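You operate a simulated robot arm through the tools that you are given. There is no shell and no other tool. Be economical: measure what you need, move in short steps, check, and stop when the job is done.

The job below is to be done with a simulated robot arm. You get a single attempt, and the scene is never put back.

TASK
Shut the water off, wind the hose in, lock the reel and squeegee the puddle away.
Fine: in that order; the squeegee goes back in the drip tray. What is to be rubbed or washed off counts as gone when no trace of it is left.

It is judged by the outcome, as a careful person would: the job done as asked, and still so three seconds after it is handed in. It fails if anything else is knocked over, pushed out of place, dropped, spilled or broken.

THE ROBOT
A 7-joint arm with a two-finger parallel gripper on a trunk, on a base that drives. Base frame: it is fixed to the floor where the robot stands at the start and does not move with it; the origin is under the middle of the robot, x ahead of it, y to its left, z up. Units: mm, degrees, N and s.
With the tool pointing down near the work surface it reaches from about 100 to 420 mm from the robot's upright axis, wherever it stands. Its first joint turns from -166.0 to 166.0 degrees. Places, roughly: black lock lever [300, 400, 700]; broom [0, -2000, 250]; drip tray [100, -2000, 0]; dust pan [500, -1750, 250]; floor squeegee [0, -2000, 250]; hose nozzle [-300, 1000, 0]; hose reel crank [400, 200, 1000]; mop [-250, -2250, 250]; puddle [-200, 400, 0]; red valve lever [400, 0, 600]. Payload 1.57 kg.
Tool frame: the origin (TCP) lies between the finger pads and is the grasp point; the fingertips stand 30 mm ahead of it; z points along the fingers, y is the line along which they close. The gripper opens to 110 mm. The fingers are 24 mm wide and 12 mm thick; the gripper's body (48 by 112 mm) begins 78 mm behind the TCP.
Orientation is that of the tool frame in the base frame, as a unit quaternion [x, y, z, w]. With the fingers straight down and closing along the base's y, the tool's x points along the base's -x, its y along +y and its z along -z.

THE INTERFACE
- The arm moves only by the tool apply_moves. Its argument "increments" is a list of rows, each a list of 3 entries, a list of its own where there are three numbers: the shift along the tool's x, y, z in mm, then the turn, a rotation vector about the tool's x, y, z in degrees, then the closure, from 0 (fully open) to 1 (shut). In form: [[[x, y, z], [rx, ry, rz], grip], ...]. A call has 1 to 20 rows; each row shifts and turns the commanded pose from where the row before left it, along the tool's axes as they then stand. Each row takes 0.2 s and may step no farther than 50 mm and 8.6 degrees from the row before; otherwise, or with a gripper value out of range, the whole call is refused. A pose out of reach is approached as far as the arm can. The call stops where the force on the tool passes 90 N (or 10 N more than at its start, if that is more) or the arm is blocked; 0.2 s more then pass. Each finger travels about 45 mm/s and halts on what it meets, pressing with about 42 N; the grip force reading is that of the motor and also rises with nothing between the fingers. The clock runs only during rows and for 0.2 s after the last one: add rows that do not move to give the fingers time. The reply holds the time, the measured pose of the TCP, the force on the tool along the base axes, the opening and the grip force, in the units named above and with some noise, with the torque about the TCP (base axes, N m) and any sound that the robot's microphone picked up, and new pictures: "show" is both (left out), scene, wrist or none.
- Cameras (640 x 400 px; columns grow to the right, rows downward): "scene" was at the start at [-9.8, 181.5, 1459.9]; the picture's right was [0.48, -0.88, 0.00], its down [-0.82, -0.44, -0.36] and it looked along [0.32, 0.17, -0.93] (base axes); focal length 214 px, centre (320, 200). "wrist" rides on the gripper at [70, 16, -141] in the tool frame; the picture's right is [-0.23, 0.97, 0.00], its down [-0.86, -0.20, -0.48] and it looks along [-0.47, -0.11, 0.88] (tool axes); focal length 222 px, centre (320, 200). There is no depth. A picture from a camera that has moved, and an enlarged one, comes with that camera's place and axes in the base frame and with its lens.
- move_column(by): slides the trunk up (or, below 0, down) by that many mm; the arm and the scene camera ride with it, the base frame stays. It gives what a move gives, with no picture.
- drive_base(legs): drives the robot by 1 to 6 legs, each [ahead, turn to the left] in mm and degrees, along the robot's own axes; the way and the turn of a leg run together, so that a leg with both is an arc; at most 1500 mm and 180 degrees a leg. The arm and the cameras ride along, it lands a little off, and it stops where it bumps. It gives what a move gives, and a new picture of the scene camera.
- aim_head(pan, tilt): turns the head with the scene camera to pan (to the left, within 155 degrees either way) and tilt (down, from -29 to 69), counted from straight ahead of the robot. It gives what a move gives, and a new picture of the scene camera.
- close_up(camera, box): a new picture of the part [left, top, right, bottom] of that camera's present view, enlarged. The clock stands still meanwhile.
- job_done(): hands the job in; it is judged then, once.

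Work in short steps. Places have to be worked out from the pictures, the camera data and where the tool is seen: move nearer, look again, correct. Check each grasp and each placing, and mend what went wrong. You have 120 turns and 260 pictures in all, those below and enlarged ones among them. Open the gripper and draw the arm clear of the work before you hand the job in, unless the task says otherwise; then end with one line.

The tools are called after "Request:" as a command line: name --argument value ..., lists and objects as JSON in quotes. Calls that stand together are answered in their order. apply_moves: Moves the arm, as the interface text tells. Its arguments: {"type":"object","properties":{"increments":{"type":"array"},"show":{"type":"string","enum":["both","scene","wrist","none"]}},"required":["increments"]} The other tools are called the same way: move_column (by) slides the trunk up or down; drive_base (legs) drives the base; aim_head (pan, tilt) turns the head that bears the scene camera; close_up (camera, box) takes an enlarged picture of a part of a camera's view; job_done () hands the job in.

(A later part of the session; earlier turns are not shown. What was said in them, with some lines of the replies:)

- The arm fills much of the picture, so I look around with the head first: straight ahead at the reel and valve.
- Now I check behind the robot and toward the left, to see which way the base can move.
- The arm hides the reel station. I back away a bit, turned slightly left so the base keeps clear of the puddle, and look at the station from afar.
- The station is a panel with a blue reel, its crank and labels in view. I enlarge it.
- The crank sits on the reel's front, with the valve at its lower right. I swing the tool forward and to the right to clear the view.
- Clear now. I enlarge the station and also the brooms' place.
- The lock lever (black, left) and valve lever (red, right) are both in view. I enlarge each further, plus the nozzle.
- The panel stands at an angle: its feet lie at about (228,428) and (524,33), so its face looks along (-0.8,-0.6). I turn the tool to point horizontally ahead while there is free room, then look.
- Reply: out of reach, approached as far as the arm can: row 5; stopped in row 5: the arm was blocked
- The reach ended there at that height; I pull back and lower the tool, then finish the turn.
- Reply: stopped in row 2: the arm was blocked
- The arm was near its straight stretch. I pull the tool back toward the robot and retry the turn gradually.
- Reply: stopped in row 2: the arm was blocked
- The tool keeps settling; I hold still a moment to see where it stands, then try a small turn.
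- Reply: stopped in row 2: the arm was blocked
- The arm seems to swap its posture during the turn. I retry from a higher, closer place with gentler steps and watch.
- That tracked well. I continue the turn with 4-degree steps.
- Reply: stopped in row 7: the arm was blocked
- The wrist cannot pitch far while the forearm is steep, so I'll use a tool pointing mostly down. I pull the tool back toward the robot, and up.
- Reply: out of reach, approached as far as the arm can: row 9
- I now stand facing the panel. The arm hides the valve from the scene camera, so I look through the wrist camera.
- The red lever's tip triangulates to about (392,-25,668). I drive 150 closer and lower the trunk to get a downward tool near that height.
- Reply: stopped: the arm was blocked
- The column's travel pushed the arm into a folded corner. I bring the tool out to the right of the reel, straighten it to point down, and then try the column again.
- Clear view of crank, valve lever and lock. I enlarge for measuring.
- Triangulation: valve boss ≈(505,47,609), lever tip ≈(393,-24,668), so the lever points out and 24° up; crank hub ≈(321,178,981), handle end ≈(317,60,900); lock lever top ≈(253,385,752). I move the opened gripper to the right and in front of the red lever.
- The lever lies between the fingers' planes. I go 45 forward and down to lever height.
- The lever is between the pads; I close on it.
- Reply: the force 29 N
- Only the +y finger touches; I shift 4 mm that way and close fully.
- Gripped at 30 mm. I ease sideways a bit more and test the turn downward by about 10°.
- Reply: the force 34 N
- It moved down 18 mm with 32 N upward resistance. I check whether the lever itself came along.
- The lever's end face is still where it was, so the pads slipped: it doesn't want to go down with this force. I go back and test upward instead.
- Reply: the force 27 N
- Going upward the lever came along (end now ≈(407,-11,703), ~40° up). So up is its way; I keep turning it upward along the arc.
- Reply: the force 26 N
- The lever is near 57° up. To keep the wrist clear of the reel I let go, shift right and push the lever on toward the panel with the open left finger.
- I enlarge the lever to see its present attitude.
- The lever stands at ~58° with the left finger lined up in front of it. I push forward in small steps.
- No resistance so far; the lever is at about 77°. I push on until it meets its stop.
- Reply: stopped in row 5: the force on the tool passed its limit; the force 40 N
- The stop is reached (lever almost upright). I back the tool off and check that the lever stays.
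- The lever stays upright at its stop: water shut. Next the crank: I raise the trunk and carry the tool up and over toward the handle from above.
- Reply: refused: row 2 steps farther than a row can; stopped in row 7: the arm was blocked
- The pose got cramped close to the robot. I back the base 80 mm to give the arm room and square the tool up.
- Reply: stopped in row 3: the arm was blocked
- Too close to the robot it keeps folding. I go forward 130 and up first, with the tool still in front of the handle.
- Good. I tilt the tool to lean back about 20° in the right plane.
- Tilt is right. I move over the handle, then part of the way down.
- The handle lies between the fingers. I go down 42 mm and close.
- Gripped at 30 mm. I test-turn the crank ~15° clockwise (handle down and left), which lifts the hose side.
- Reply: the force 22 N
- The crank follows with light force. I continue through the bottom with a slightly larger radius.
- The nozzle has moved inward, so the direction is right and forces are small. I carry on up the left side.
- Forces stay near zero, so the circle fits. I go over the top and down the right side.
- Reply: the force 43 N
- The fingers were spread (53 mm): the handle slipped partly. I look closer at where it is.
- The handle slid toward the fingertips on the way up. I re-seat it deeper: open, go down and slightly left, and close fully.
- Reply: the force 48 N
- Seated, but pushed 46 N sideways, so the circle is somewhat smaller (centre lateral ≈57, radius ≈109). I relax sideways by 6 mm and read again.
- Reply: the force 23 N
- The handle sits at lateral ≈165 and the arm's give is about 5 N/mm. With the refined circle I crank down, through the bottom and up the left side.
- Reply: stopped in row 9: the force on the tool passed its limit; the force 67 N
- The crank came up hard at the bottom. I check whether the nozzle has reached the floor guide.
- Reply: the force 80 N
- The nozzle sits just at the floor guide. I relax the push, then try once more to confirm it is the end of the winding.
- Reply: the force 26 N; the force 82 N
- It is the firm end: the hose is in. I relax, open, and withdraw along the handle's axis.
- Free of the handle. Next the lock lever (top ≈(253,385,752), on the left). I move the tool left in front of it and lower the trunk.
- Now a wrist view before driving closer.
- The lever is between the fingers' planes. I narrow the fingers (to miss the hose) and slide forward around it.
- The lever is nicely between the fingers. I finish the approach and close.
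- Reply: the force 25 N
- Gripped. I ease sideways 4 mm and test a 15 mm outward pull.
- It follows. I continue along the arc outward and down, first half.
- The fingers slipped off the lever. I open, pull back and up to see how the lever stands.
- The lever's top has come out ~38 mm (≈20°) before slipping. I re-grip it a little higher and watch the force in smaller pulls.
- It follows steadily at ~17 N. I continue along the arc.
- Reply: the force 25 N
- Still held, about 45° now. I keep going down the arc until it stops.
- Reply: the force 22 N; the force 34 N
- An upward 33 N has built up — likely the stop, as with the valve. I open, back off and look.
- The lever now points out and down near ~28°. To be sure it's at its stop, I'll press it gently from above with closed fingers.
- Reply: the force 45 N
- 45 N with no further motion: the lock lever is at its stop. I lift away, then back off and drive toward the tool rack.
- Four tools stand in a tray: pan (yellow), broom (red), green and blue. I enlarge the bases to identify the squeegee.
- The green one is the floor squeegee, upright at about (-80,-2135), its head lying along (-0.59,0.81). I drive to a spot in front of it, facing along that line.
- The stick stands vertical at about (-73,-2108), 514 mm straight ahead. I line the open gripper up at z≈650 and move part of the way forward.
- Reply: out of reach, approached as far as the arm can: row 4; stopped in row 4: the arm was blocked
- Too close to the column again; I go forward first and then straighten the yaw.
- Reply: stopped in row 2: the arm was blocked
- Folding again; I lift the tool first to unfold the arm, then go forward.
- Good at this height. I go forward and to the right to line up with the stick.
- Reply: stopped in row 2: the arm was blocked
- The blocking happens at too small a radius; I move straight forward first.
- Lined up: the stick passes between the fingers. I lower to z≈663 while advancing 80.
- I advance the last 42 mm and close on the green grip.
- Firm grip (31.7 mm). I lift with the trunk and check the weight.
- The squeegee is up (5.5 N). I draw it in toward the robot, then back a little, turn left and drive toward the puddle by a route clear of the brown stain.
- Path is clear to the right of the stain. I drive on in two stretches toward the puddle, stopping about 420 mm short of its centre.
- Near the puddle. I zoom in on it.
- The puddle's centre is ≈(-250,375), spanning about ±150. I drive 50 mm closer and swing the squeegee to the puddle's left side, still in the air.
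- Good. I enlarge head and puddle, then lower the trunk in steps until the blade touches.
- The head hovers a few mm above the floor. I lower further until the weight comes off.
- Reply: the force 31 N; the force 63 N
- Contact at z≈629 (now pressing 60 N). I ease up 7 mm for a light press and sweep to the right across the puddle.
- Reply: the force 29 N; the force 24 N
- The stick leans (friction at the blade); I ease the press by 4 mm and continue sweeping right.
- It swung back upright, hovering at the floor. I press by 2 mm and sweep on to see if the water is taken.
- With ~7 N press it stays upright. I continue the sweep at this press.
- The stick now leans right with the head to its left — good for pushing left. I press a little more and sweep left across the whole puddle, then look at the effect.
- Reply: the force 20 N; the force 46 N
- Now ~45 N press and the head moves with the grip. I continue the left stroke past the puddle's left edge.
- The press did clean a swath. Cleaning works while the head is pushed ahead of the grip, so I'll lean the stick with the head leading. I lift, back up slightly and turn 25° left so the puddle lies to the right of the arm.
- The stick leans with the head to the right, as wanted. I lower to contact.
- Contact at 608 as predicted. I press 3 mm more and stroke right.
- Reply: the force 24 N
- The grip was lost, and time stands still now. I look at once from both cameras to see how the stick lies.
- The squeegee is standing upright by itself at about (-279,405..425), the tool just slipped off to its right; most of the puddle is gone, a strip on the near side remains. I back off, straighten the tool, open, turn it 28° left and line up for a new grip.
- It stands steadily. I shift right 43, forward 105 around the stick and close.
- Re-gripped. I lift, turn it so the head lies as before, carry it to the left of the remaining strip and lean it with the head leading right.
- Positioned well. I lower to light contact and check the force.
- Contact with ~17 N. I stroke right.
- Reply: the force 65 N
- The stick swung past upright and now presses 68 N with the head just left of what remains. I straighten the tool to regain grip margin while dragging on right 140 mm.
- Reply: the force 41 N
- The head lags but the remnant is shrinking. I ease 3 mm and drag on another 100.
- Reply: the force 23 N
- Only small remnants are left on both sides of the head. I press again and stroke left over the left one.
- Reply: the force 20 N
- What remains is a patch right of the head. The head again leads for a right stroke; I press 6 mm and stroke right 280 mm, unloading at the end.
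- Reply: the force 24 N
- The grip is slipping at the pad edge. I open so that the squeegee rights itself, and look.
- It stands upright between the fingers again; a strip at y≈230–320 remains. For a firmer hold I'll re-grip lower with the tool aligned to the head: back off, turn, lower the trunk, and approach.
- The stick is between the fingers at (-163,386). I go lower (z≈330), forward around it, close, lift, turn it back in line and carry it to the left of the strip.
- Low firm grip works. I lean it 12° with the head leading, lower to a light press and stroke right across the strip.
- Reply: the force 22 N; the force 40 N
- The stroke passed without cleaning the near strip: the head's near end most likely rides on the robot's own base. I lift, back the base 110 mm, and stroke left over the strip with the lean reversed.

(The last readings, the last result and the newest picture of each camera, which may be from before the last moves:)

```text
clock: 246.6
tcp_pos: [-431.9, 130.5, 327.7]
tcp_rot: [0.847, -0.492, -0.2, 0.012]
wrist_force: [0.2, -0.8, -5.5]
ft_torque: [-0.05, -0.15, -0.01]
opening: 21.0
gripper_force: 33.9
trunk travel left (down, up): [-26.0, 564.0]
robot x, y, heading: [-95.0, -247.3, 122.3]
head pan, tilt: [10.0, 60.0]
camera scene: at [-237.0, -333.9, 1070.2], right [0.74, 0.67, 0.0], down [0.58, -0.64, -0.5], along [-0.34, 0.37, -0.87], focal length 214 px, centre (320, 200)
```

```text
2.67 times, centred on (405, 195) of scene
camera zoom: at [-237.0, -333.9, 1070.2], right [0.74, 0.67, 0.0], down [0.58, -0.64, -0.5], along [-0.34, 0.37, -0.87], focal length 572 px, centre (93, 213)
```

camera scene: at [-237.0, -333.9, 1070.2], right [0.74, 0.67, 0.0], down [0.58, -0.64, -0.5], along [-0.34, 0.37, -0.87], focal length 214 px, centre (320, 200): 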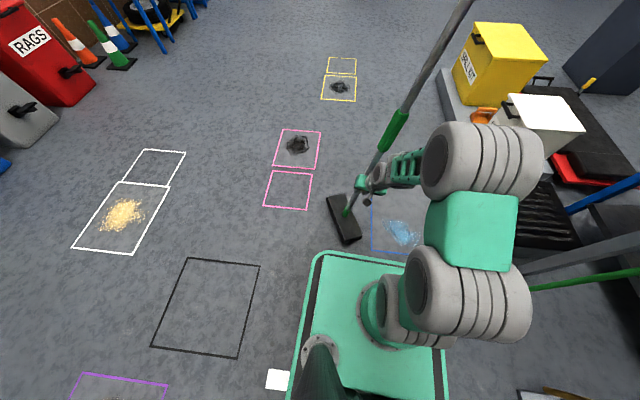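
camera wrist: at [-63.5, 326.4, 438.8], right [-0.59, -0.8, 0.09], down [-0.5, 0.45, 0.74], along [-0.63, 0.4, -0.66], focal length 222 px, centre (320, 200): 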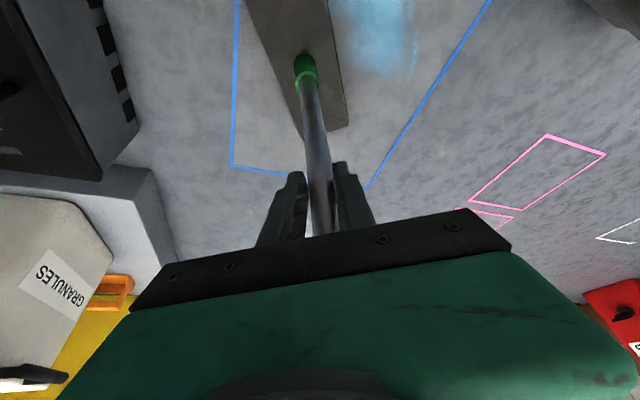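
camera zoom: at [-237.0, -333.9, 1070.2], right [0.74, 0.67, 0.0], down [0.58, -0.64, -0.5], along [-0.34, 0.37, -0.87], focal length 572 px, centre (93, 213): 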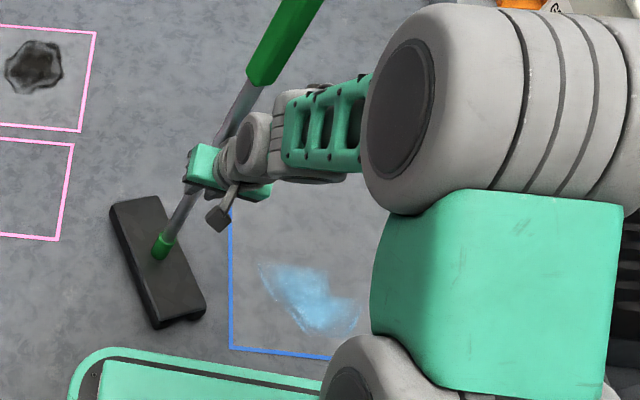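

Too light a press that time. The strip is in plain reach now: I reverse the lean and stroke right while pressing progressively.

Request:
apply_moves --increments '[[[0, 0, 0], [5.6, -0.15, -2.05], 1], [[0, 0, 0], [5.6, -0.15, -2.05], 1], [[0, 0, 0], [5.6, -0.15, -2.05], 1], [[0, 0, 0], [5.6, -0.15, -2.05], 1]]' --show "none"

Request:
apply_moves --increments '[[[1.8, -19.4, 5], [0, 0, 0], 1], [[1.8, -19.4, 5], [0, 0, 0], 1], [[1.4, -19.6, 3.9], [0, 0, 0], 1], [[1.4, -19.6, 3.9], [0, 0, 0], 1], [[1.8, -19.4, 5], [0, 0, 0], 1], [[1.8, -19.4, 5], [0, 0, 0], 1], [[1.8, -19.4, 5], [0, 0, 0], 1], [[1.8, -19.4, 5], [0, 0, 0], 1], [[1.8, -19.4, 5], [0, 0, 0], 1]]' --show "none"

Request:
apply_moves --increments '[[[1.8, -19.4, 5], [0, 0, 0], 1], [[1.8, -19.4, 5], [0, 0, 0], 1], [[1.8, -19.4, 5], [0, 0, 0], 1], [[1.8, -19.4, 5], [0, 0, 0], 1], [[1.8, -19.4, 5], [0, 0, 0], 1], [[1.8, -19.4, 5], [0, 0, 0], 1], [[1.4, -19.6, 3.9], [0, 0, 0], 1], [[1.4, -19.6, 3.9], [0, 0, 0], 1]]' --show "scene"

Request:
close_up --camera "scene" --box '[310, 120, 500, 270]'

```text
clock: 247.6
tcp_pos: [-429.6, 131.3, 328.9]
tcp_rot: [0.865, -0.459, -0.106, -0.17]
wrist_force: [-0.5, 0.1, 0.1]
ft_torque: [-0.01, 0.0, 0.02]
opening: 0.1
gripper_force: 21.9
trunk travel left (down, up): [-26.0, 564.0]
robot x, y, heading: [-95.0, -248.7, 122.5]
head pan, tilt: [10.0, 60.0]
```

```text
clock: 249.6
tcp_pos: [-277.3, 228.0, 319.3]
tcp_rot: [0.865, -0.459, -0.105, -0.17]
wrist_force: [-0.2, -0.8, 1.1]
ft_torque: [-0.03, 0.02, 0.0]
opening: 0.0
gripper_force: 21.1
trunk travel left (down, up): [-26.0, 564.0]
robot x, y, heading: [-91.6, -251.2, 122.3]
head pan, tilt: [10.0, 60.0]
```

```text
clock: 251.3
tcp_pos: [-141.1, 313.1, 309.4]
tcp_rot: [0.866, -0.459, -0.106, -0.17]
wrist_force: [-0.2, 0.4, -0.1]
ft_torque: [0.03, -0.02, -0.03]
opening: 0.2
gripper_force: 21.1
trunk travel left (down, up): [-26.0, 564.0]
robot x, y, heading: [-93.8, -248.6, 122.3]
head pan, tilt: [10.0, 60.0]
camera scene: at [-236.9, -334.1, 1070.2], right [0.74, 0.67, 0.0], down [0.58, -0.64, -0.5], along [-0.34, 0.37, -0.87], focal length 214 px, centre (320, 200)
```

scene: 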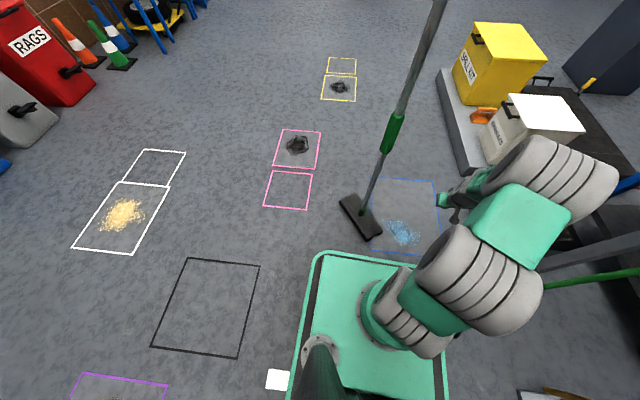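

```text
2.67 times, centred on (405, 195) of scene
camera zoom: at [-236.9, -334.1, 1070.2], right [0.74, 0.67, 0.0], down [0.58, -0.64, -0.5], along [-0.34, 0.37, -0.87], focal length 572 px, centre (93, 213)
```

zoom: 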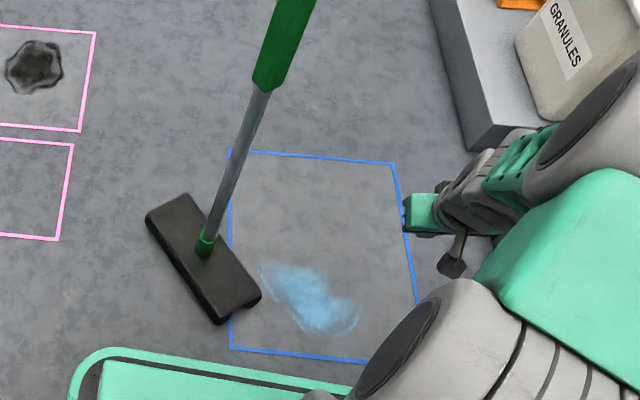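

The grip let go during the lean; the squeegee stands upright at ≈(-414,192). With few turns left I re-grip it higher, carry it to the near side of the strip, press and push across it once more.

Request:
apply_moves --increments '[[[0, 0, 0], [-5.6, 0.15, 2.05], 0.2], [[0, 0, 0], [-5.6, 0.15, 2.05], 0.2], [[-13.6, 0, -37.6], [0, 0, 0], 0.2], [[-13.6, 0, -37.6], [0, 0, 0], 0.2], [[-13.6, 0, -37.6], [0, 0, 0], 0.2], [[-13.6, 0, -37.6], [0, 0, 0], 0.2], [[-13.6, 0, -37.6], [0, 0, 0], 0.2], [[0, 0, 0], [-2.6, 0, -7.2], 0.2], [[0, 0, 0], [-2.6, 0, -7.2], 0.2], [[0, 0, 0], [-2.6, 0, -7.2], 0.2], [[0, 0, 0], [-2.6, 0, -7.2], 0.2], [[0, 0, 0], [-2.6, 0, -7.2], 0.2], [[0, 0, 0], [-2.6, 0, -7.2], 0.2]]' --show "none"

Request:
apply_moves --increments '[[[-25.4, 29.3, 9.2], [0, 0, 0], 0.2], [[-25.4, 29.3, 9.2], [0, 0, 0], 0.2], [[-25.4, 29.3, 9.2], [0, 0, 0], 0.2], [[-25.4, 29.3, 9.2], [0, 0, 0], 0.2], [[-25.4, 29.3, 9.2], [0, 0, 0], 0.2], [[-25.4, 29.3, 9.2], [0, 0, 0], 0.2]]' --show "both"

```text
clock: 254.2
tcp_pos: [-139.9, 314.1, 510.3]
tcp_rot: [0.979, -0.102, -0.175, -0.016]
wrist_force: [-0.4, -0.2, -0.5]
ft_torque: [-0.03, -0.01, -0.02]
opening: 88.0
gripper_force: 0.1
trunk travel left (down, up): [-26.0, 564.0]
robot x, y, heading: [-92.8, -251.7, 122.5]
head pan, tilt: [10.0, 60.0]
```

```text
clock: 255.6
tcp_pos: [-334.6, 174.2, 511.8]
tcp_rot: [0.979, -0.104, -0.176, -0.016]
wrist_force: [0.9, 0.2, -0.4]
ft_torque: [0.02, 0.0, 0.01]
opening: 88.0
gripper_force: 0.1
trunk travel left (down, up): [-26.0, 564.0]
robot x, y, heading: [-95.8, -247.7, 122.3]
head pan, tilt: [10.0, 60.0]
camera scene: at [-236.8, -334.1, 1070.2], right [0.74, 0.67, 0.0], down [0.58, -0.64, -0.5], along [-0.34, 0.37, -0.87], focal length 214 px, centre (320, 200)
camera wrist: at [-225.2, 134.9, 619.0], right [-0.41, -0.91, 0.09], down [-0.58, 0.33, 0.74], along [-0.7, 0.26, -0.66], focal length 222 px, centre (320, 200)
```

scene: 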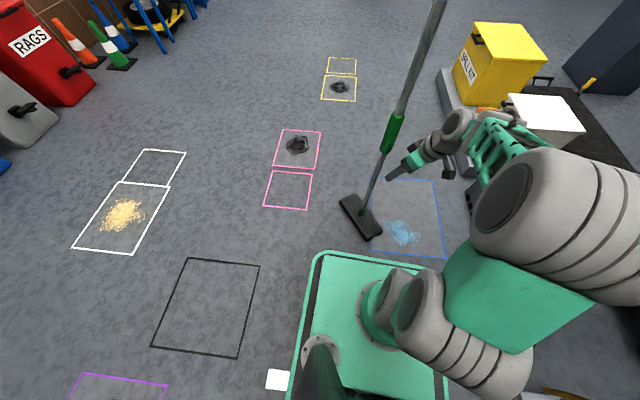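
wrist: 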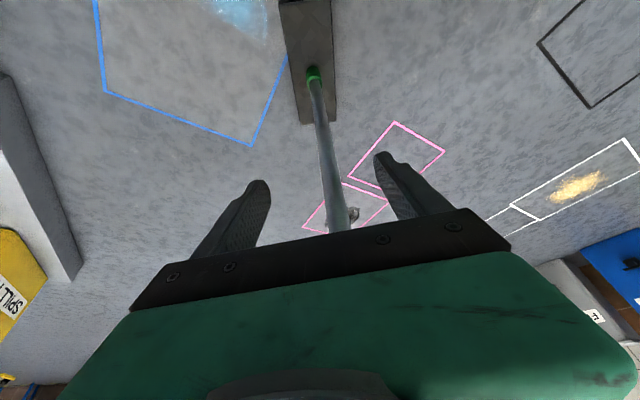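

Perfectly lined up. I grip, lift, carry it to the near side of the strip, press and push away across it.

Request:
apply_moves --increments '[[[-26, 3, 9.4], [0, 0, 0], 0.2], [[-26, 0, 9.4], [0, 0, 0], 0.2], [[-25, 0, 9], [0, 0, 0], 0.3], [[0, 0, 0], [0, 0, 0], 0.6], [[0, 0, 0], [0, 0, 0], 0.8], [[0, 0, 0], [0, 0, 0], 1], [[0, 0, 0], [0, 0, 0], 1], [[0, 0, 0], [0, 0, 0], 1]]' --show "none"

Request:
move_column --by 40

Request:
apply_moves --increments '[[[20, -3.4, -7.2], [0, 0, 0], 1], [[37.5, -6.4, -13.6], [0, 0, 0], 1], [[37.5, -6.4, -13.6], [0, 0, 0], 1], [[37.5, -6.4, -13.6], [0, 0, 0], 1], [[37.5, -6.4, -13.6], [0, 0, 0], 1], [[17.5, -3, -6.4], [0, 0, 0], 1]]' --show "none"

Request:
move_column --by -43

Request:
apply_moves --increments '[[[0, -20, 0], [0, 0, 0], 1], [[0, -20, 0], [0, 0, 0], 1], [[0, -20, 0], [0, 0, 0], 1], [[0.2, -20, 0.6], [0, 0, 0], 1], [[0.2, -20, 0.6], [0, 0, 0], 1], [[0.2, -20, 0.6], [0, 0, 0], 1], [[0.2, -20, 0.6], [0, 0, 0], 1], [[0.2, -20, 0.6], [0, 0, 0], 1], [[0.2, -20, 0.6], [0, 0, 0], 1]]' --show "scene"

Request:
close_up --camera "scene" --box '[310, 120, 500, 270]'

```text
clock: 257.4
tcp_pos: [-415.0, 188.5, 511.8]
tcp_rot: [0.979, -0.105, -0.176, -0.015]
wrist_force: [-0.2, -1.1, 0.0]
ft_torque: [-0.03, 0.17, 0.02]
opening: 21.6
gripper_force: 27.7
trunk travel left (down, up): [-26.0, 564.0]
robot x, y, heading: [-95.0, -248.0, 122.3]
head pan, tilt: [10.0, 60.0]
```

```text
clock: 258.2
tcp_pos: [-415.1, 189.6, 551.2]
tcp_rot: [0.979, -0.104, -0.175, -0.015]
wrist_force: [0.1, 0.0, -4.6]
ft_torque: [0.02, -0.06, -0.01]
opening: 21.4
gripper_force: 34.8
trunk travel left (down, up): [-66.0, 524.0]
robot x, y, heading: [-93.8, -248.3, 122.1]
head pan, tilt: [10.0, 60.0]
```

```text
clock: 259.6
tcp_pos: [-211.8, 178.3, 550.4]
tcp_rot: [0.979, -0.103, -0.175, -0.015]
wrist_force: [-0.5, 0.3, -5.3]
ft_torque: [-0.01, -0.07, -0.02]
opening: 21.4
gripper_force: 34.4
trunk travel left (down, up): [-66.0, 524.0]
robot x, y, heading: [-95.2, -251.9, 122.3]
head pan, tilt: [10.0, 60.0]
```

```text
clock: 260.4
tcp_pos: [-211.8, 180.0, 511.3]
tcp_rot: [0.979, -0.103, -0.177, -0.018]
wrist_force: [7.8, -5.6, 32.1]
ft_torque: [0.07, 0.39, 0.04]
opening: 20.8
gripper_force: 33.9
trunk travel left (down, up): [-23.0, 567.0]
robot x, y, heading: [-92.9, -254.1, 122.0]
head pan, tilt: [10.0, 60.0]
```

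```text
clock: 262.4
tcp_pos: [-174.3, 355.9, 503.0]
tcp_rot: [0.979, -0.104, -0.176, -0.015]
wrist_force: [-0.3, 0.2, 0.1]
ft_torque: [0.06, 0.02, 0.01]
opening: 0.0
gripper_force: 21.3
trunk travel left (down, up): [-23.0, 567.0]
robot x, y, heading: [-93.7, -247.6, 122.5]
head pan, tilt: [10.0, 60.0]
camera scene: at [-236.8, -334.3, 1067.2], right [0.74, 0.67, 0.0], down [0.58, -0.64, -0.5], along [-0.34, 0.37, -0.87], focal length 214 px, centre (320, 200)
```

scene: 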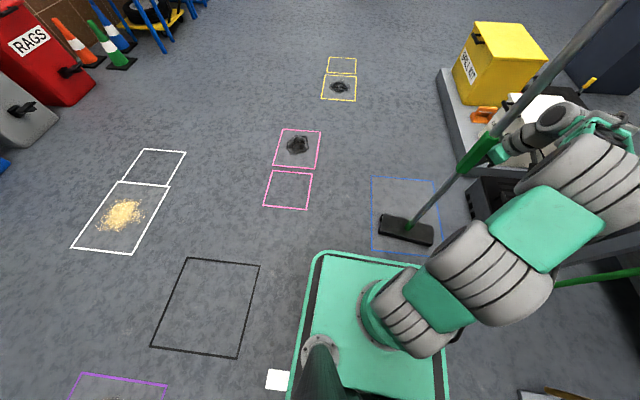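

```text
2.67 times, centred on (405, 195) of scene
camera zoom: at [-236.8, -334.3, 1067.2], right [0.74, 0.67, 0.0], down [0.58, -0.64, -0.5], along [-0.34, 0.37, -0.87], focal length 572 px, centre (93, 213)
```

zoom: 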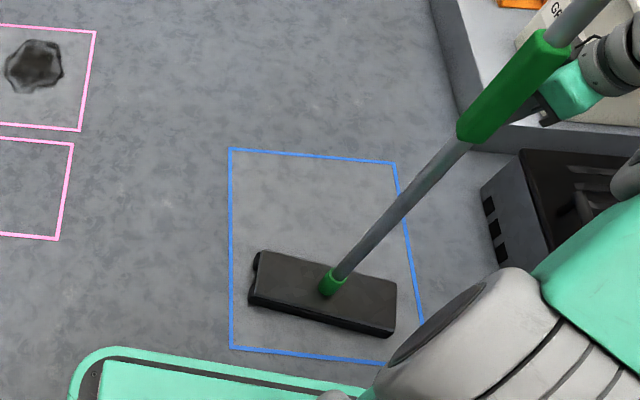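

The strip can no longer be seen; the squeegee stands free at ≈(-187,285). I re-grip it, lift, draw it in and drive back to the rack by the earlier route, turning left away from the panel.

Request:
apply_moves --increments '[[[25, 0, -9], [0, 0, 0], 0.2], [[25, 0, -9], [0, 0, 0], 0.2], [[25, 0, -9], [0, 0, 0], 0.2], [[0, 36, 0], [0, 0, 0], 0.2], [[0, 36, 0], [0, 0, 0], 0.2], [[-25, 0, 9], [0, 0, 0], 0.2], [[-25, 0, 9], [0, 0, 0], 0.2], [[-23, 0, 8.3], [0, 0, 0], 0.3], [[0, 0, 0], [0, 0, 0], 0.6], [[0, 0, 0], [0, 0, 0], 0.8], [[0, 0, 0], [0, 0, 0], 1], [[0, 0, 0], [0, 0, 0], 1], [[0, 0, 0], [0, 0, 0], 1]]' --show "none"

Request:
move_column --by 115

Request:
apply_moves --increments '[[[-5, 18, 2], [0, 0, 0], 1], [[-11.2, 37.3, 4.1], [0, 0, 0], 1], [[-11.2, 37.3, 4.1], [0, 0, 0], 1], [[-11.2, 37.3, 4.1], [0, 0, 0], 1], [[-11.2, 37.3, 4.1], [0, 0, 0], 1], [[-11.2, 37.3, 4.1], [0, 0, 0], 1], [[-6, 19, 2], [0, 0, 0], 1]]' --show "scene"

Request:
drive_base --legs '[[0, 152.2], [967, 0], [0, -41.7], [610, 0], [0, 74]]'

Request:
aim_head --pan 0 --tilt 48

```text
clock: 265.2
tcp_pos: [-187.3, 283.1, 503.1]
tcp_rot: [0.979, -0.104, -0.175, -0.016]
wrist_force: [0.7, 0.2, 0.4]
ft_torque: [0.0, -0.07, 0.01]
opening: 0.1
gripper_force: 14.3
trunk travel left (down, up): [-23.0, 567.0]
robot x, y, heading: [-93.7, -249.0, 122.1]
head pan, tilt: [10.0, 60.0]
```

```text
clock: 266.7
tcp_pos: [-187.8, 283.7, 618.3]
tcp_rot: [0.979, -0.104, -0.176, -0.016]
wrist_force: [0.0, 1.1, 0.5]
ft_torque: [0.02, 0.01, -0.01]
opening: 0.1
gripper_force: 21.1
trunk travel left (down, up): [-138.0, 452.0]
robot x, y, heading: [-95.8, -247.9, 122.2]
head pan, tilt: [10.0, 60.0]
```

```text
clock: 268.3
tcp_pos: [-304.2, 78.4, 619.0]
tcp_rot: [0.979, -0.104, -0.176, -0.015]
wrist_force: [0.5, -0.4, -0.3]
ft_torque: [0.0, 0.0, 0.0]
opening: 0.0
gripper_force: 21.1
trunk travel left (down, up): [-138.0, 452.0]
robot x, y, heading: [-98.0, -250.3, 122.8]
head pan, tilt: [10.0, 60.0]
camera scene: at [-236.8, -334.0, 1182.2], right [0.74, 0.67, 0.0], down [0.58, -0.64, -0.5], along [-0.34, 0.37, -0.87], focal length 214 px, centre (320, 200)
```

scene: 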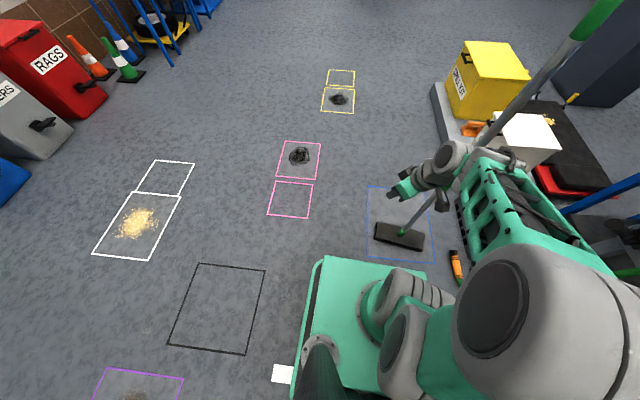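

```text
clock: 285.6
tcp_pos: [-564.4, -2056.1, 619.8]
tcp_rot: [0.579, 0.796, -0.101, 0.145]
wrist_force: [0.9, -0.4, 0.7]
ft_torque: [0.04, 0.0, -0.01]
opening: 0.0
gripper_force: 21.1
trunk travel left (down, up): [-138.0, 452.0]
robot x, y, heading: [-385.4, -1705.1, -117.9]
head pan, tilt: [10.0, 60.0]
stopped in leg 5: the robot was blocked; the commanded pose is now the measured one
camera scene: at [-239.2, -1790.6, 1182.2], right [-0.95, 0.31, 0.0], down [0.26, 0.82, -0.5], along [-0.15, -0.48, -0.87], focal length 214 px, centre (320, 200)
```

scene: 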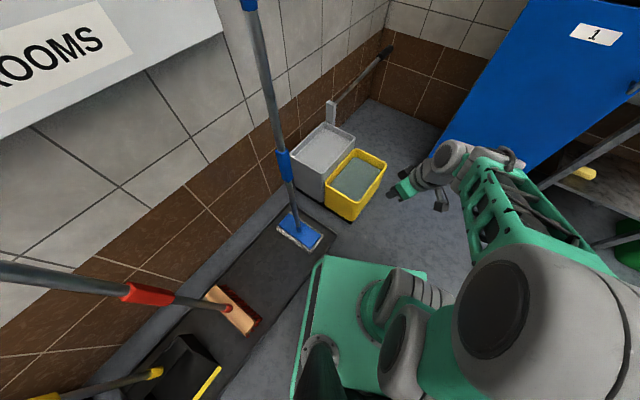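

```text
clock: 286.4
tcp_pos: [-563.6, -2055.9, 618.8]
tcp_rot: [0.578, 0.797, -0.101, 0.144]
wrist_force: [-0.6, 0.3, 0.0]
ft_torque: [-0.01, 0.0, -0.02]
opening: 0.1
gripper_force: 21.6
trunk travel left (down, up): [-138.0, 452.0]
robot x, y, heading: [-386.2, -1710.7, -117.7]
head pan, tilt: [0.0, 48.0]
camera scene: at [-255.6, -1796.8, 1197.4], right [-0.88, 0.47, 0.0], down [0.35, 0.66, -0.67], along [-0.31, -0.59, -0.74], focal length 214 px, centre (320, 200)
5 turns are left
```

scene: 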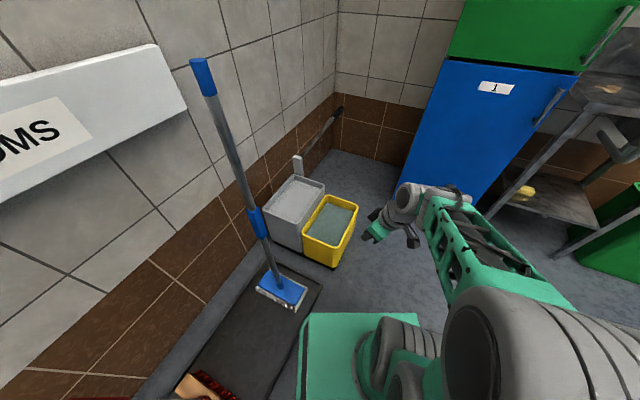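

The grip had missed; the squeegee still stands by the puddle area (no water visible around it), and the base touched the tray edge here. I back off and drive again to the squeegee, with the gripper open, and look.

Request:
drive_base --legs '[[-200, 0], [0, 167.1], [423, 0], [0, 45.2], [960, 0], [0, 5.4]]'

Request:
apply_moves --increments '[[[0, 0, 0], [0, 0, 0], 0.2], [[0, 0, 0], [0, 0, 0], 0.2], [[0, 0, 0], [0, 0, 0], 0.2], [[0, 0, 0], [0, 0, 0], 0.2]]' --show "both"

Request:
aim_head --pan 0 --tilt 55

Request:
close_up --camera "scene" --box '[240, 60, 480, 260]'

```text
clock: 304.2
tcp_pos: [-177.2, 135.2, 619.0]
tcp_rot: [0.942, -0.284, -0.17, -0.048]
wrist_force: [-0.8, 0.2, -0.1]
ft_torque: [0.0, -0.01, 0.01]
opening: 0.3
gripper_force: 21.1
trunk travel left (down, up): [-138.0, 452.0]
robot x, y, heading: [-102.6, -248.8, 100.5]
head pan, tilt: [0.0, 48.0]
camera scene: at [-255.9, -258.3, 1197.5], right [0.98, 0.18, 0.0], down [0.14, -0.73, -0.67], along [-0.12, 0.66, -0.74], focal length 214 px, centre (320, 200)
```

scene: 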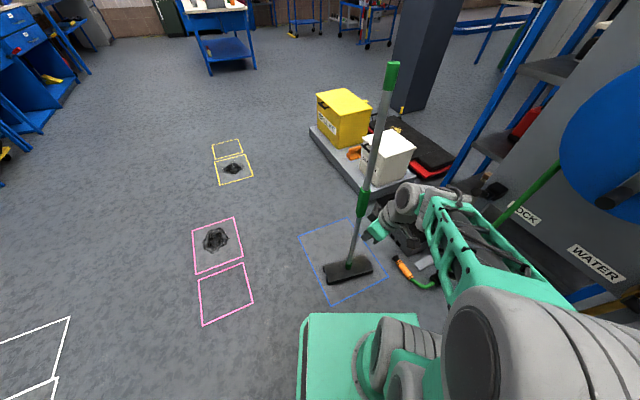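

```text
clock: 305.2
tcp_pos: [-175.5, 135.5, 620.0]
tcp_rot: [0.942, -0.284, -0.169, -0.048]
wrist_force: [-0.5, 0.3, 0.4]
ft_torque: [0.0, -0.01, 0.01]
opening: 86.3
gripper_force: 0.1
trunk travel left (down, up): [-138.0, 452.0]
robot x, y, heading: [-102.8, -249.4, 100.3]
head pan, tilt: [0.0, 48.0]
camera scene: at [-255.9, -258.3, 1197.5], right [0.98, 0.18, 0.0], down [0.14, -0.73, -0.67], along [-0.12, 0.66, -0.74], focal length 214 px, centre (320, 200)
camera wrist: at [-88.1, 58.8, 727.2], right [-0.72, -0.69, 0.09], down [-0.42, 0.52, 0.74], along [-0.56, 0.5, -0.66], focal length 222 px, centre (320, 200)
```

scene: 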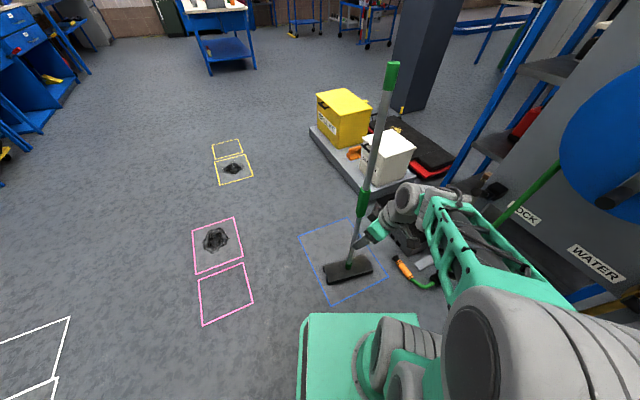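
wrist: 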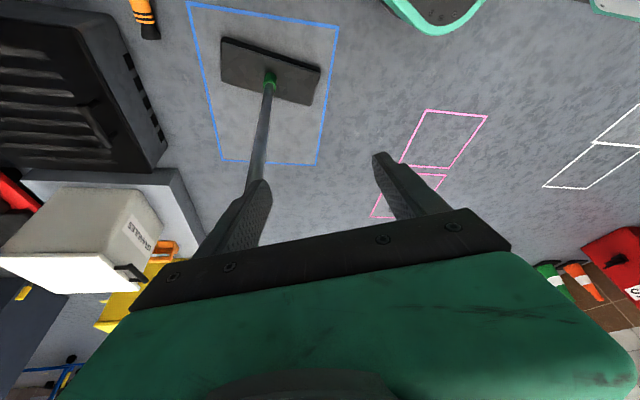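

```text
clock: 305.9
tcp_pos: [-175.9, 135.2, 619.6]
tcp_rot: [0.942, -0.285, -0.169, -0.049]
wrist_force: [0.1, 1.2, -0.2]
ft_torque: [-0.01, 0.01, -0.02]
opening: 88.0
gripper_force: 0.0
trunk travel left (down, up): [-138.0, 452.0]
robot x, y, heading: [-99.7, -248.3, 100.4]
head pan, tilt: [0.0, 55.0]
camera scene: at [-254.7, -264.9, 1188.3], right [0.98, 0.18, 0.0], down [0.15, -0.81, -0.57], along [-0.1, 0.56, -0.82], focal length 214 px, centre (320, 200)
```

scene: 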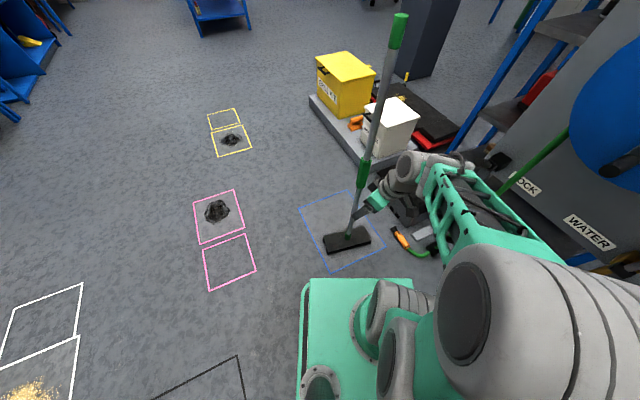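

```text
2.00 times, centred on (360, 160) of scene
camera zoom: at [-254.7, -264.9, 1188.3], right [0.98, 0.18, 0.0], down [0.15, -0.81, -0.57], along [-0.1, 0.56, -0.82], focal length 429 px, centre (240, 280)
4 turns are left
```

zoom: 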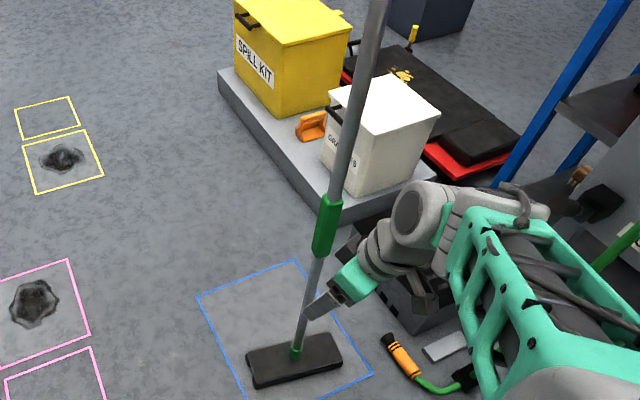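

No water is visible any more in the marked square. The stick stands at ≈(-193,295); I grip it, lift, draw it in, turn it so the head will fit the tray, and drive back, stopping a bit farther from the tray.

Request:
apply_moves --increments '[[[0, -31, 0], [0, 0, 0], 0.2], [[0, -31, 0], [0, 0, 0], 0.2], [[0, -31, 0], [0, 0, 0], 0.2], [[0, -31, 0], [0, 0, 0], 0.2], [[-24.2, 0, 8.75], [0, 0, 0], 0.2], [[-24.2, 0, 8.75], [0, 0, 0], 0.2], [[-24.2, 0, 8.75], [0, 0, 0], 0.2], [[-24.2, 0, 8.75], [0, 0, 0], 0.2], [[0, 0, 0], [0, 0, 0], 0.5], [[0, 0, 0], [0, 0, 0], 0.7], [[0, 0, 0], [0, 0, 0], 0.9], [[0, 0, 0], [0, 0, 0], 1], [[0, 0, 0], [0, 0, 0], 1], [[0, 0, 0], [0, 0, 0], 1]]' --show "wrist"

Request:
move_column --by 115

Request:
apply_moves --increments '[[[12, 15, -4.3], [0, 0, 0], 1], [[23, 28.5, -8.3], [0, 0, 0], 1], [[23, 28.5, -8.3], [0, 0, 0], 1], [[23, 28.5, -8.3], [0, 0, 0], 1], [[11, 14, -4], [0, 0, 0], 1], [[0, 0, 0], [2.7, 0, 7.4], 1], [[0, 0, 0], [2.7, 0, 7.4], 1], [[0, 0, 0], [2.7, 0, 7.4], 1], [[0, 0, 0], [2.7, 0, 7.4], 1], [[0, 0, 0], [2.7, 0, 7.4], 1], [[0, 0, 0], [2.7, 0, 7.4], 1], [[0, 0, 0], [2.7, 0, 7.4], 1], [[0, 0, 0], [2.7, 0, 7.4], 1], [[0, 0, 0], [2.7, 0, 7.4], 1]]' --show "scene"

Request:
drive_base --legs '[[0, 174.5], [968, 0], [0, -42.3], [570, 0], [0, 72]]'

Request:
aim_head --pan 0 --tilt 48

Request:
close_up --camera "scene" --box '[180, 120, 480, 320]'

```text
clock: 308.9
tcp_pos: [-193.0, 295.8, 619.2]
tcp_rot: [0.942, -0.286, -0.17, -0.048]
wrist_force: [1.1, 0.9, 1.4]
ft_torque: [0.13, 0.26, -0.01]
opening: 39.8
gripper_force: 40.0
trunk travel left (down, up): [-138.0, 452.0]
robot x, y, heading: [-102.6, -253.2, 100.6]
head pan, tilt: [0.0, 55.0]
camera wrist: at [-104.4, 218.8, 726.9], right [-0.72, -0.69, 0.09], down [-0.42, 0.52, 0.74], along [-0.56, 0.5, -0.66], focal length 222 px, centre (320, 200)
```

wrist: 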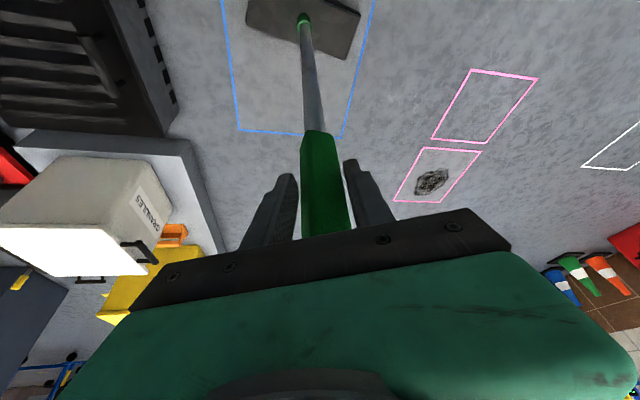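

```text
clock: 310.4
tcp_pos: [-192.6, 295.5, 733.3]
tcp_rot: [0.942, -0.285, -0.169, -0.047]
wrist_force: [-0.1, -0.2, -5.3]
ft_torque: [0.02, -0.02, -0.03]
opening: 39.2
gripper_force: 41.6
trunk travel left (down, up): [-253.0, 337.0]
robot x, y, heading: [-103.1, -251.5, 100.4]
head pan, tilt: [0.0, 55.0]
```

```text
clock: 313.4
tcp_pos: [-174.5, 146.1, 734.5]
tcp_rot: [-0.601, 0.78, 0.107, 0.134]
wrist_force: [-0.3, 0.1, -4.7]
ft_torque: [0.18, 0.1, -0.02]
opening: 38.6
gripper_force: 41.3
trunk travel left (down, up): [-253.0, 337.0]
robot x, y, heading: [-101.3, -247.7, 100.5]
head pan, tilt: [0.0, 55.0]
camera scene: at [-254.8, -264.7, 1303.2], right [0.98, 0.18, 0.0], down [0.15, -0.81, -0.57], along [-0.1, 0.56, -0.82], focal length 214 px, centre (320, 200)
```

scene: 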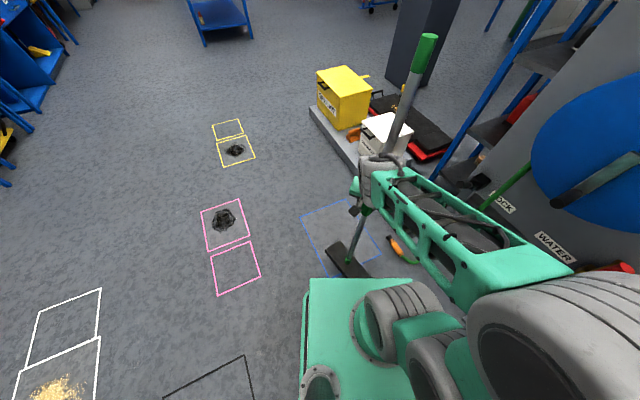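

```text
clock: 333.4
tcp_pos: [-112.3, -1990.7, 733.2]
tcp_rot: [0.632, 0.756, -0.107, 0.132]
wrist_force: [-0.5, -0.4, -4.5]
ft_torque: [0.04, 0.02, -0.03]
opening: 35.8
gripper_force: 41.8
trunk travel left (down, up): [-253.0, 337.0]
robot x, y, heading: [-354.6, -1671.4, -54.7]
head pan, tilt: [0.0, 55.0]
camera scene: at [-221.6, -1592.2, 1303.2], right [-0.82, -0.58, 0.0], down [-0.47, 0.67, -0.57], along [0.33, -0.47, -0.82], focal length 214 px, centre (320, 200)
```

scene: 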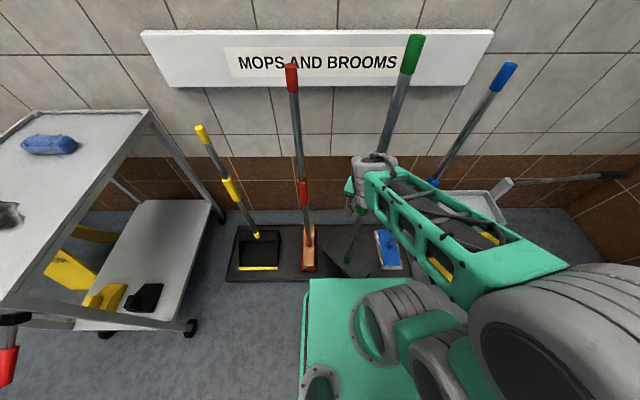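

```text
clock: 334.1
tcp_pos: [-113.2, -1991.1, 733.0]
tcp_rot: [0.631, 0.757, -0.108, 0.133]
wrist_force: [0.0, -0.2, -4.0]
ft_torque: [0.05, 0.09, 0.01]
opening: 34.9
gripper_force: 42.3
trunk travel left (down, up): [-253.0, 337.0]
robot x, y, heading: [-353.7, -1669.9, -54.8]
head pan, tilt: [0.0, 48.0]
camera scene: at [-217.7, -1597.6, 1312.4], right [-0.82, -0.58, 0.0], down [-0.43, 0.61, -0.67], along [0.39, -0.55, -0.74], focal length 214 px, centre (320, 200)
```

scene: 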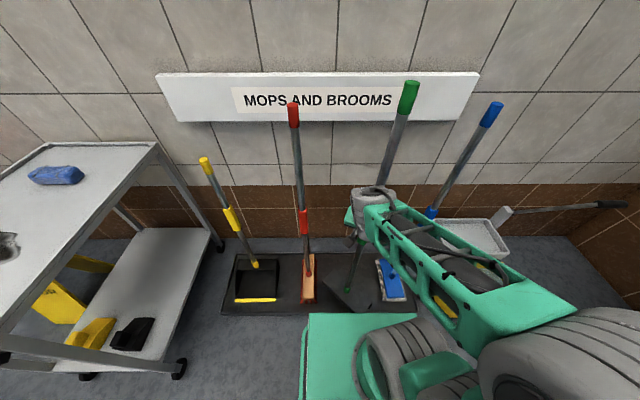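

```text
2.00 times, centred on (330, 220) of scene
camera zoom: at [-217.7, -1597.6, 1312.4], right [-0.82, -0.58, 0.0], down [-0.43, 0.61, -0.67], along [0.39, -0.55, -0.74], focal length 429 px, centre (300, 160)
3 turns are left
```

zoom: 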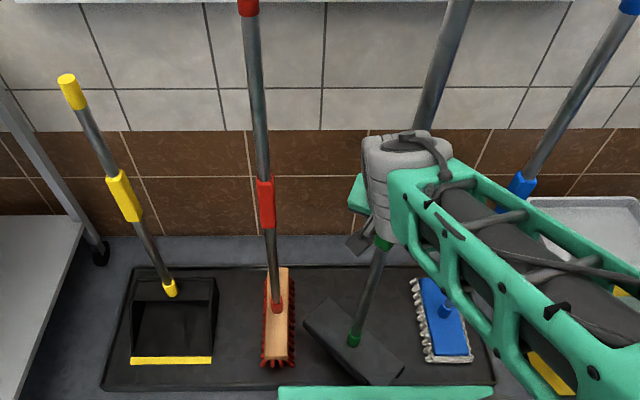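

Squeegee held, all other tools standing. I extend it over its free slot, turn it slightly and lower it into the tray.

Request:
apply_moves --increments '[[[-20, -0.4, 7.3], [0, 0, 0], 1], [[-30, -0.6, 11], [0, 0, 0], 1], [[-30, -0.6, 11], [0, 0, 0], 1], [[-26, -0.6, 9.5], [0, 0, 0], 1], [[-15, -0.4, 5.4], [0, 0, 0], 1], [[0, 0, 0], [2.7, 0, 7.5], 1], [[0, 0, 0], [2.7, 0, 7.5], 1], [[0, 0, 0], [0, 0, 0], 1]]' --show "scene"

Request:
move_column --by -72

Request:
move_column --by -5

Request:
close_up --camera "scene" --box '[220, 180, 480, 340]'

Request:
close_up --camera "wrist" --box '[100, 0, 560, 260]'

```text
clock: 335.9
tcp_pos: [-91.2, -2117.9, 732.1]
tcp_rot: [0.73, 0.661, -0.125, 0.116]
wrist_force: [0.7, 0.0, -5.3]
ft_torque: [0.07, 0.03, 0.01]
opening: 35.0
gripper_force: 41.3
trunk travel left (down, up): [-253.0, 337.0]
robot x, y, heading: [-352.6, -1672.2, -54.7]
head pan, tilt: [0.0, 48.0]
camera scene: at [-217.6, -1597.8, 1312.5], right [-0.82, -0.58, 0.0], down [-0.43, 0.61, -0.67], along [0.39, -0.55, -0.74], focal length 214 px, centre (320, 200)
```

scene: 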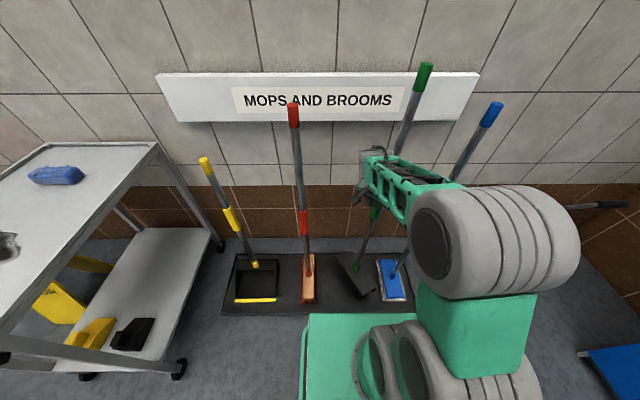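

```text
clock: 337.0
tcp_pos: [-90.2, -2116.6, 659.8]
tcp_rot: [0.73, 0.662, -0.124, 0.116]
wrist_force: [0.2, -0.6, -4.8]
ft_torque: [0.06, 0.03, 0.01]
opening: 34.6
gripper_force: 42.1
trunk travel left (down, up): [-181.0, 409.0]
robot x, y, heading: [-354.5, -1673.0, -54.4]
head pan, tilt: [0.0, 48.0]
```

```text
clock: 337.6
tcp_pos: [-91.4, -2115.9, 655.6]
tcp_rot: [0.73, 0.662, -0.124, 0.117]
wrist_force: [0.9, -1.1, -2.3]
ft_torque: [0.06, -0.15, -0.03]
opening: 34.9
gripper_force: 42.1
trunk travel left (down, up): [-176.0, 414.0]
robot x, y, heading: [-354.5, -1671.2, -54.8]
head pan, tilt: [0.0, 48.0]
```

```text
2.46 times, centred on (350, 260) of scene
camera zoom: at [-217.7, -1597.6, 1235.5], right [-0.82, -0.58, 0.0], down [-0.43, 0.61, -0.67], along [0.39, -0.55, -0.74], focal length 528 px, centre (246, 52)
```

zoom: 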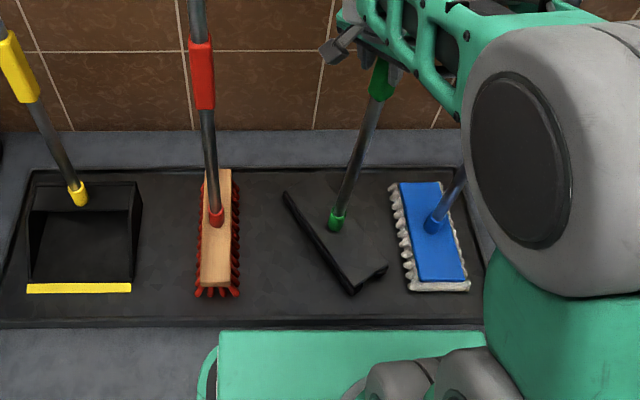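

```text
1.39 times, centred on (330, 130) of wrist
camera zoom: at [-63.7, -2005.9, 765.1], right [0.95, -0.31, 0.08], down [-0.27, -0.62, 0.74], along [-0.18, -0.72, -0.67], focal length 309 px, centre (306, 297)
2 turns are left
```

zoom: 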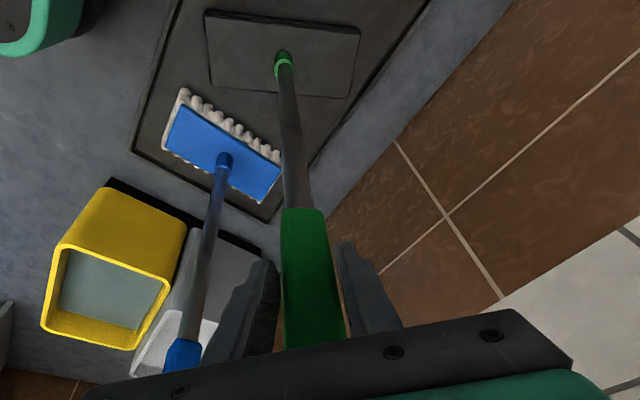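

The head rests in the tray between broom and mop, clear of both. I settle it 2 mm, open, and withdraw straight back.

Request:
move_column --by -2

Request:
apply_moves --increments '[[[0, 0, 0], [0, 0, 0], 0.7], [[0, 0, 0], [0, 0, 0], 0.5], [[0, 0, 0], [0, 0, 0], 0.2], [[0, 0, 0], [0, 0, 0], 0.1], [[0, 0, 0], [0, 0, 0], 0], [[0, 0, 0], [0, 0, 0], 0], [[18, 0, -6.5], [0, 0, 0], 0], [[25, 0, -9], [0, 0, 0], 0], [[25, 0, -9], [0, 0, 0], 0], [[25, 0, -9], [0, 0, 0], 0], [[25, 0, -9], [0, 0, 0], 0], [[0, 0, 0], [0, 0, 0], 0], [[0, 0, 0], [0, 0, 0], 0], [[0, 0, 0], [0, 0, 0], 0]]' --show "scene"

Request:
close_up --camera "scene" --box '[180, 60, 520, 340]'

```text
clock: 338.1
tcp_pos: [-90.2, -2117.1, 655.1]
tcp_rot: [0.731, 0.66, -0.125, 0.119]
wrist_force: [3.5, -0.5, 9.6]
ft_torque: [-0.07, -0.16, 0.08]
opening: 34.7
gripper_force: 41.6
trunk travel left (down, up): [-174.0, 416.0]
robot x, y, heading: [-354.2, -1670.8, -54.6]
head pan, tilt: [0.0, 48.0]
```

```text
clock: 341.1
tcp_pos: [-80.5, -1993.3, 653.6]
tcp_rot: [0.73, 0.661, -0.125, 0.117]
wrist_force: [0.1, -0.2, -0.2]
ft_torque: [0.01, 0.05, 0.0]
opening: 110.2
gripper_force: 0.0
trunk travel left (down, up): [-174.0, 416.0]
robot x, y, heading: [-354.7, -1670.6, -54.7]
head pan, tilt: [0.0, 48.0]
camera scene: at [-217.8, -1597.5, 1233.5], right [-0.82, -0.58, 0.0], down [-0.43, 0.61, -0.67], along [0.39, -0.55, -0.74], focal length 214 px, centre (320, 200)
```

scene: 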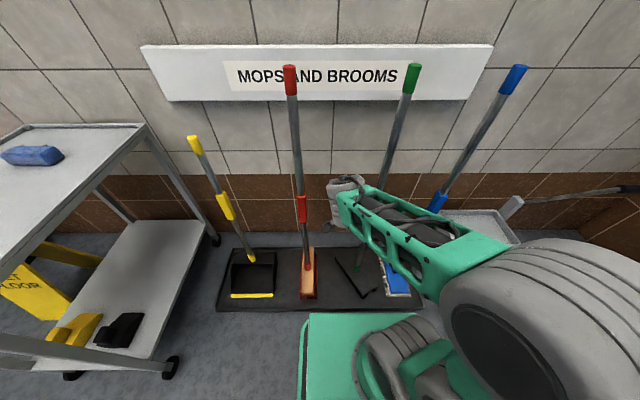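

```text
1.43 times, centred on (350, 200) of scene
camera zoom: at [-217.8, -1597.5, 1233.5], right [-0.82, -0.58, 0.0], down [-0.43, 0.61, -0.67], along [0.39, -0.55, -0.74], focal length 306 px, centre (277, 200)
1 turns are left
```

zoom: 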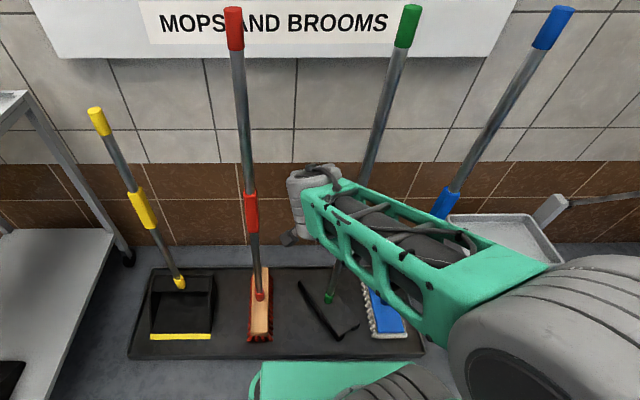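

The squeegee stands in the tray, the gripper is open and clear, and nothing in view has fallen over. I hand the job in.

Request:
job_done

```text
The job is handed in.
```

I shut the water off, wound the hose in, locked the reel and squeegeed the puddle in that order, and the squeegee is back in the drip tray, upright and turned slightly from how it stood. No water was visible in the last views of the puddle's square. I took the valve and the lock as done because each lever reached its stop, and I did not try the crank after locking. I lost my grip on the squeegee several times during the wiping; it stayed standing each time. The base also touched something near the rack once, probably the tray edge, and nothing appeared to move.
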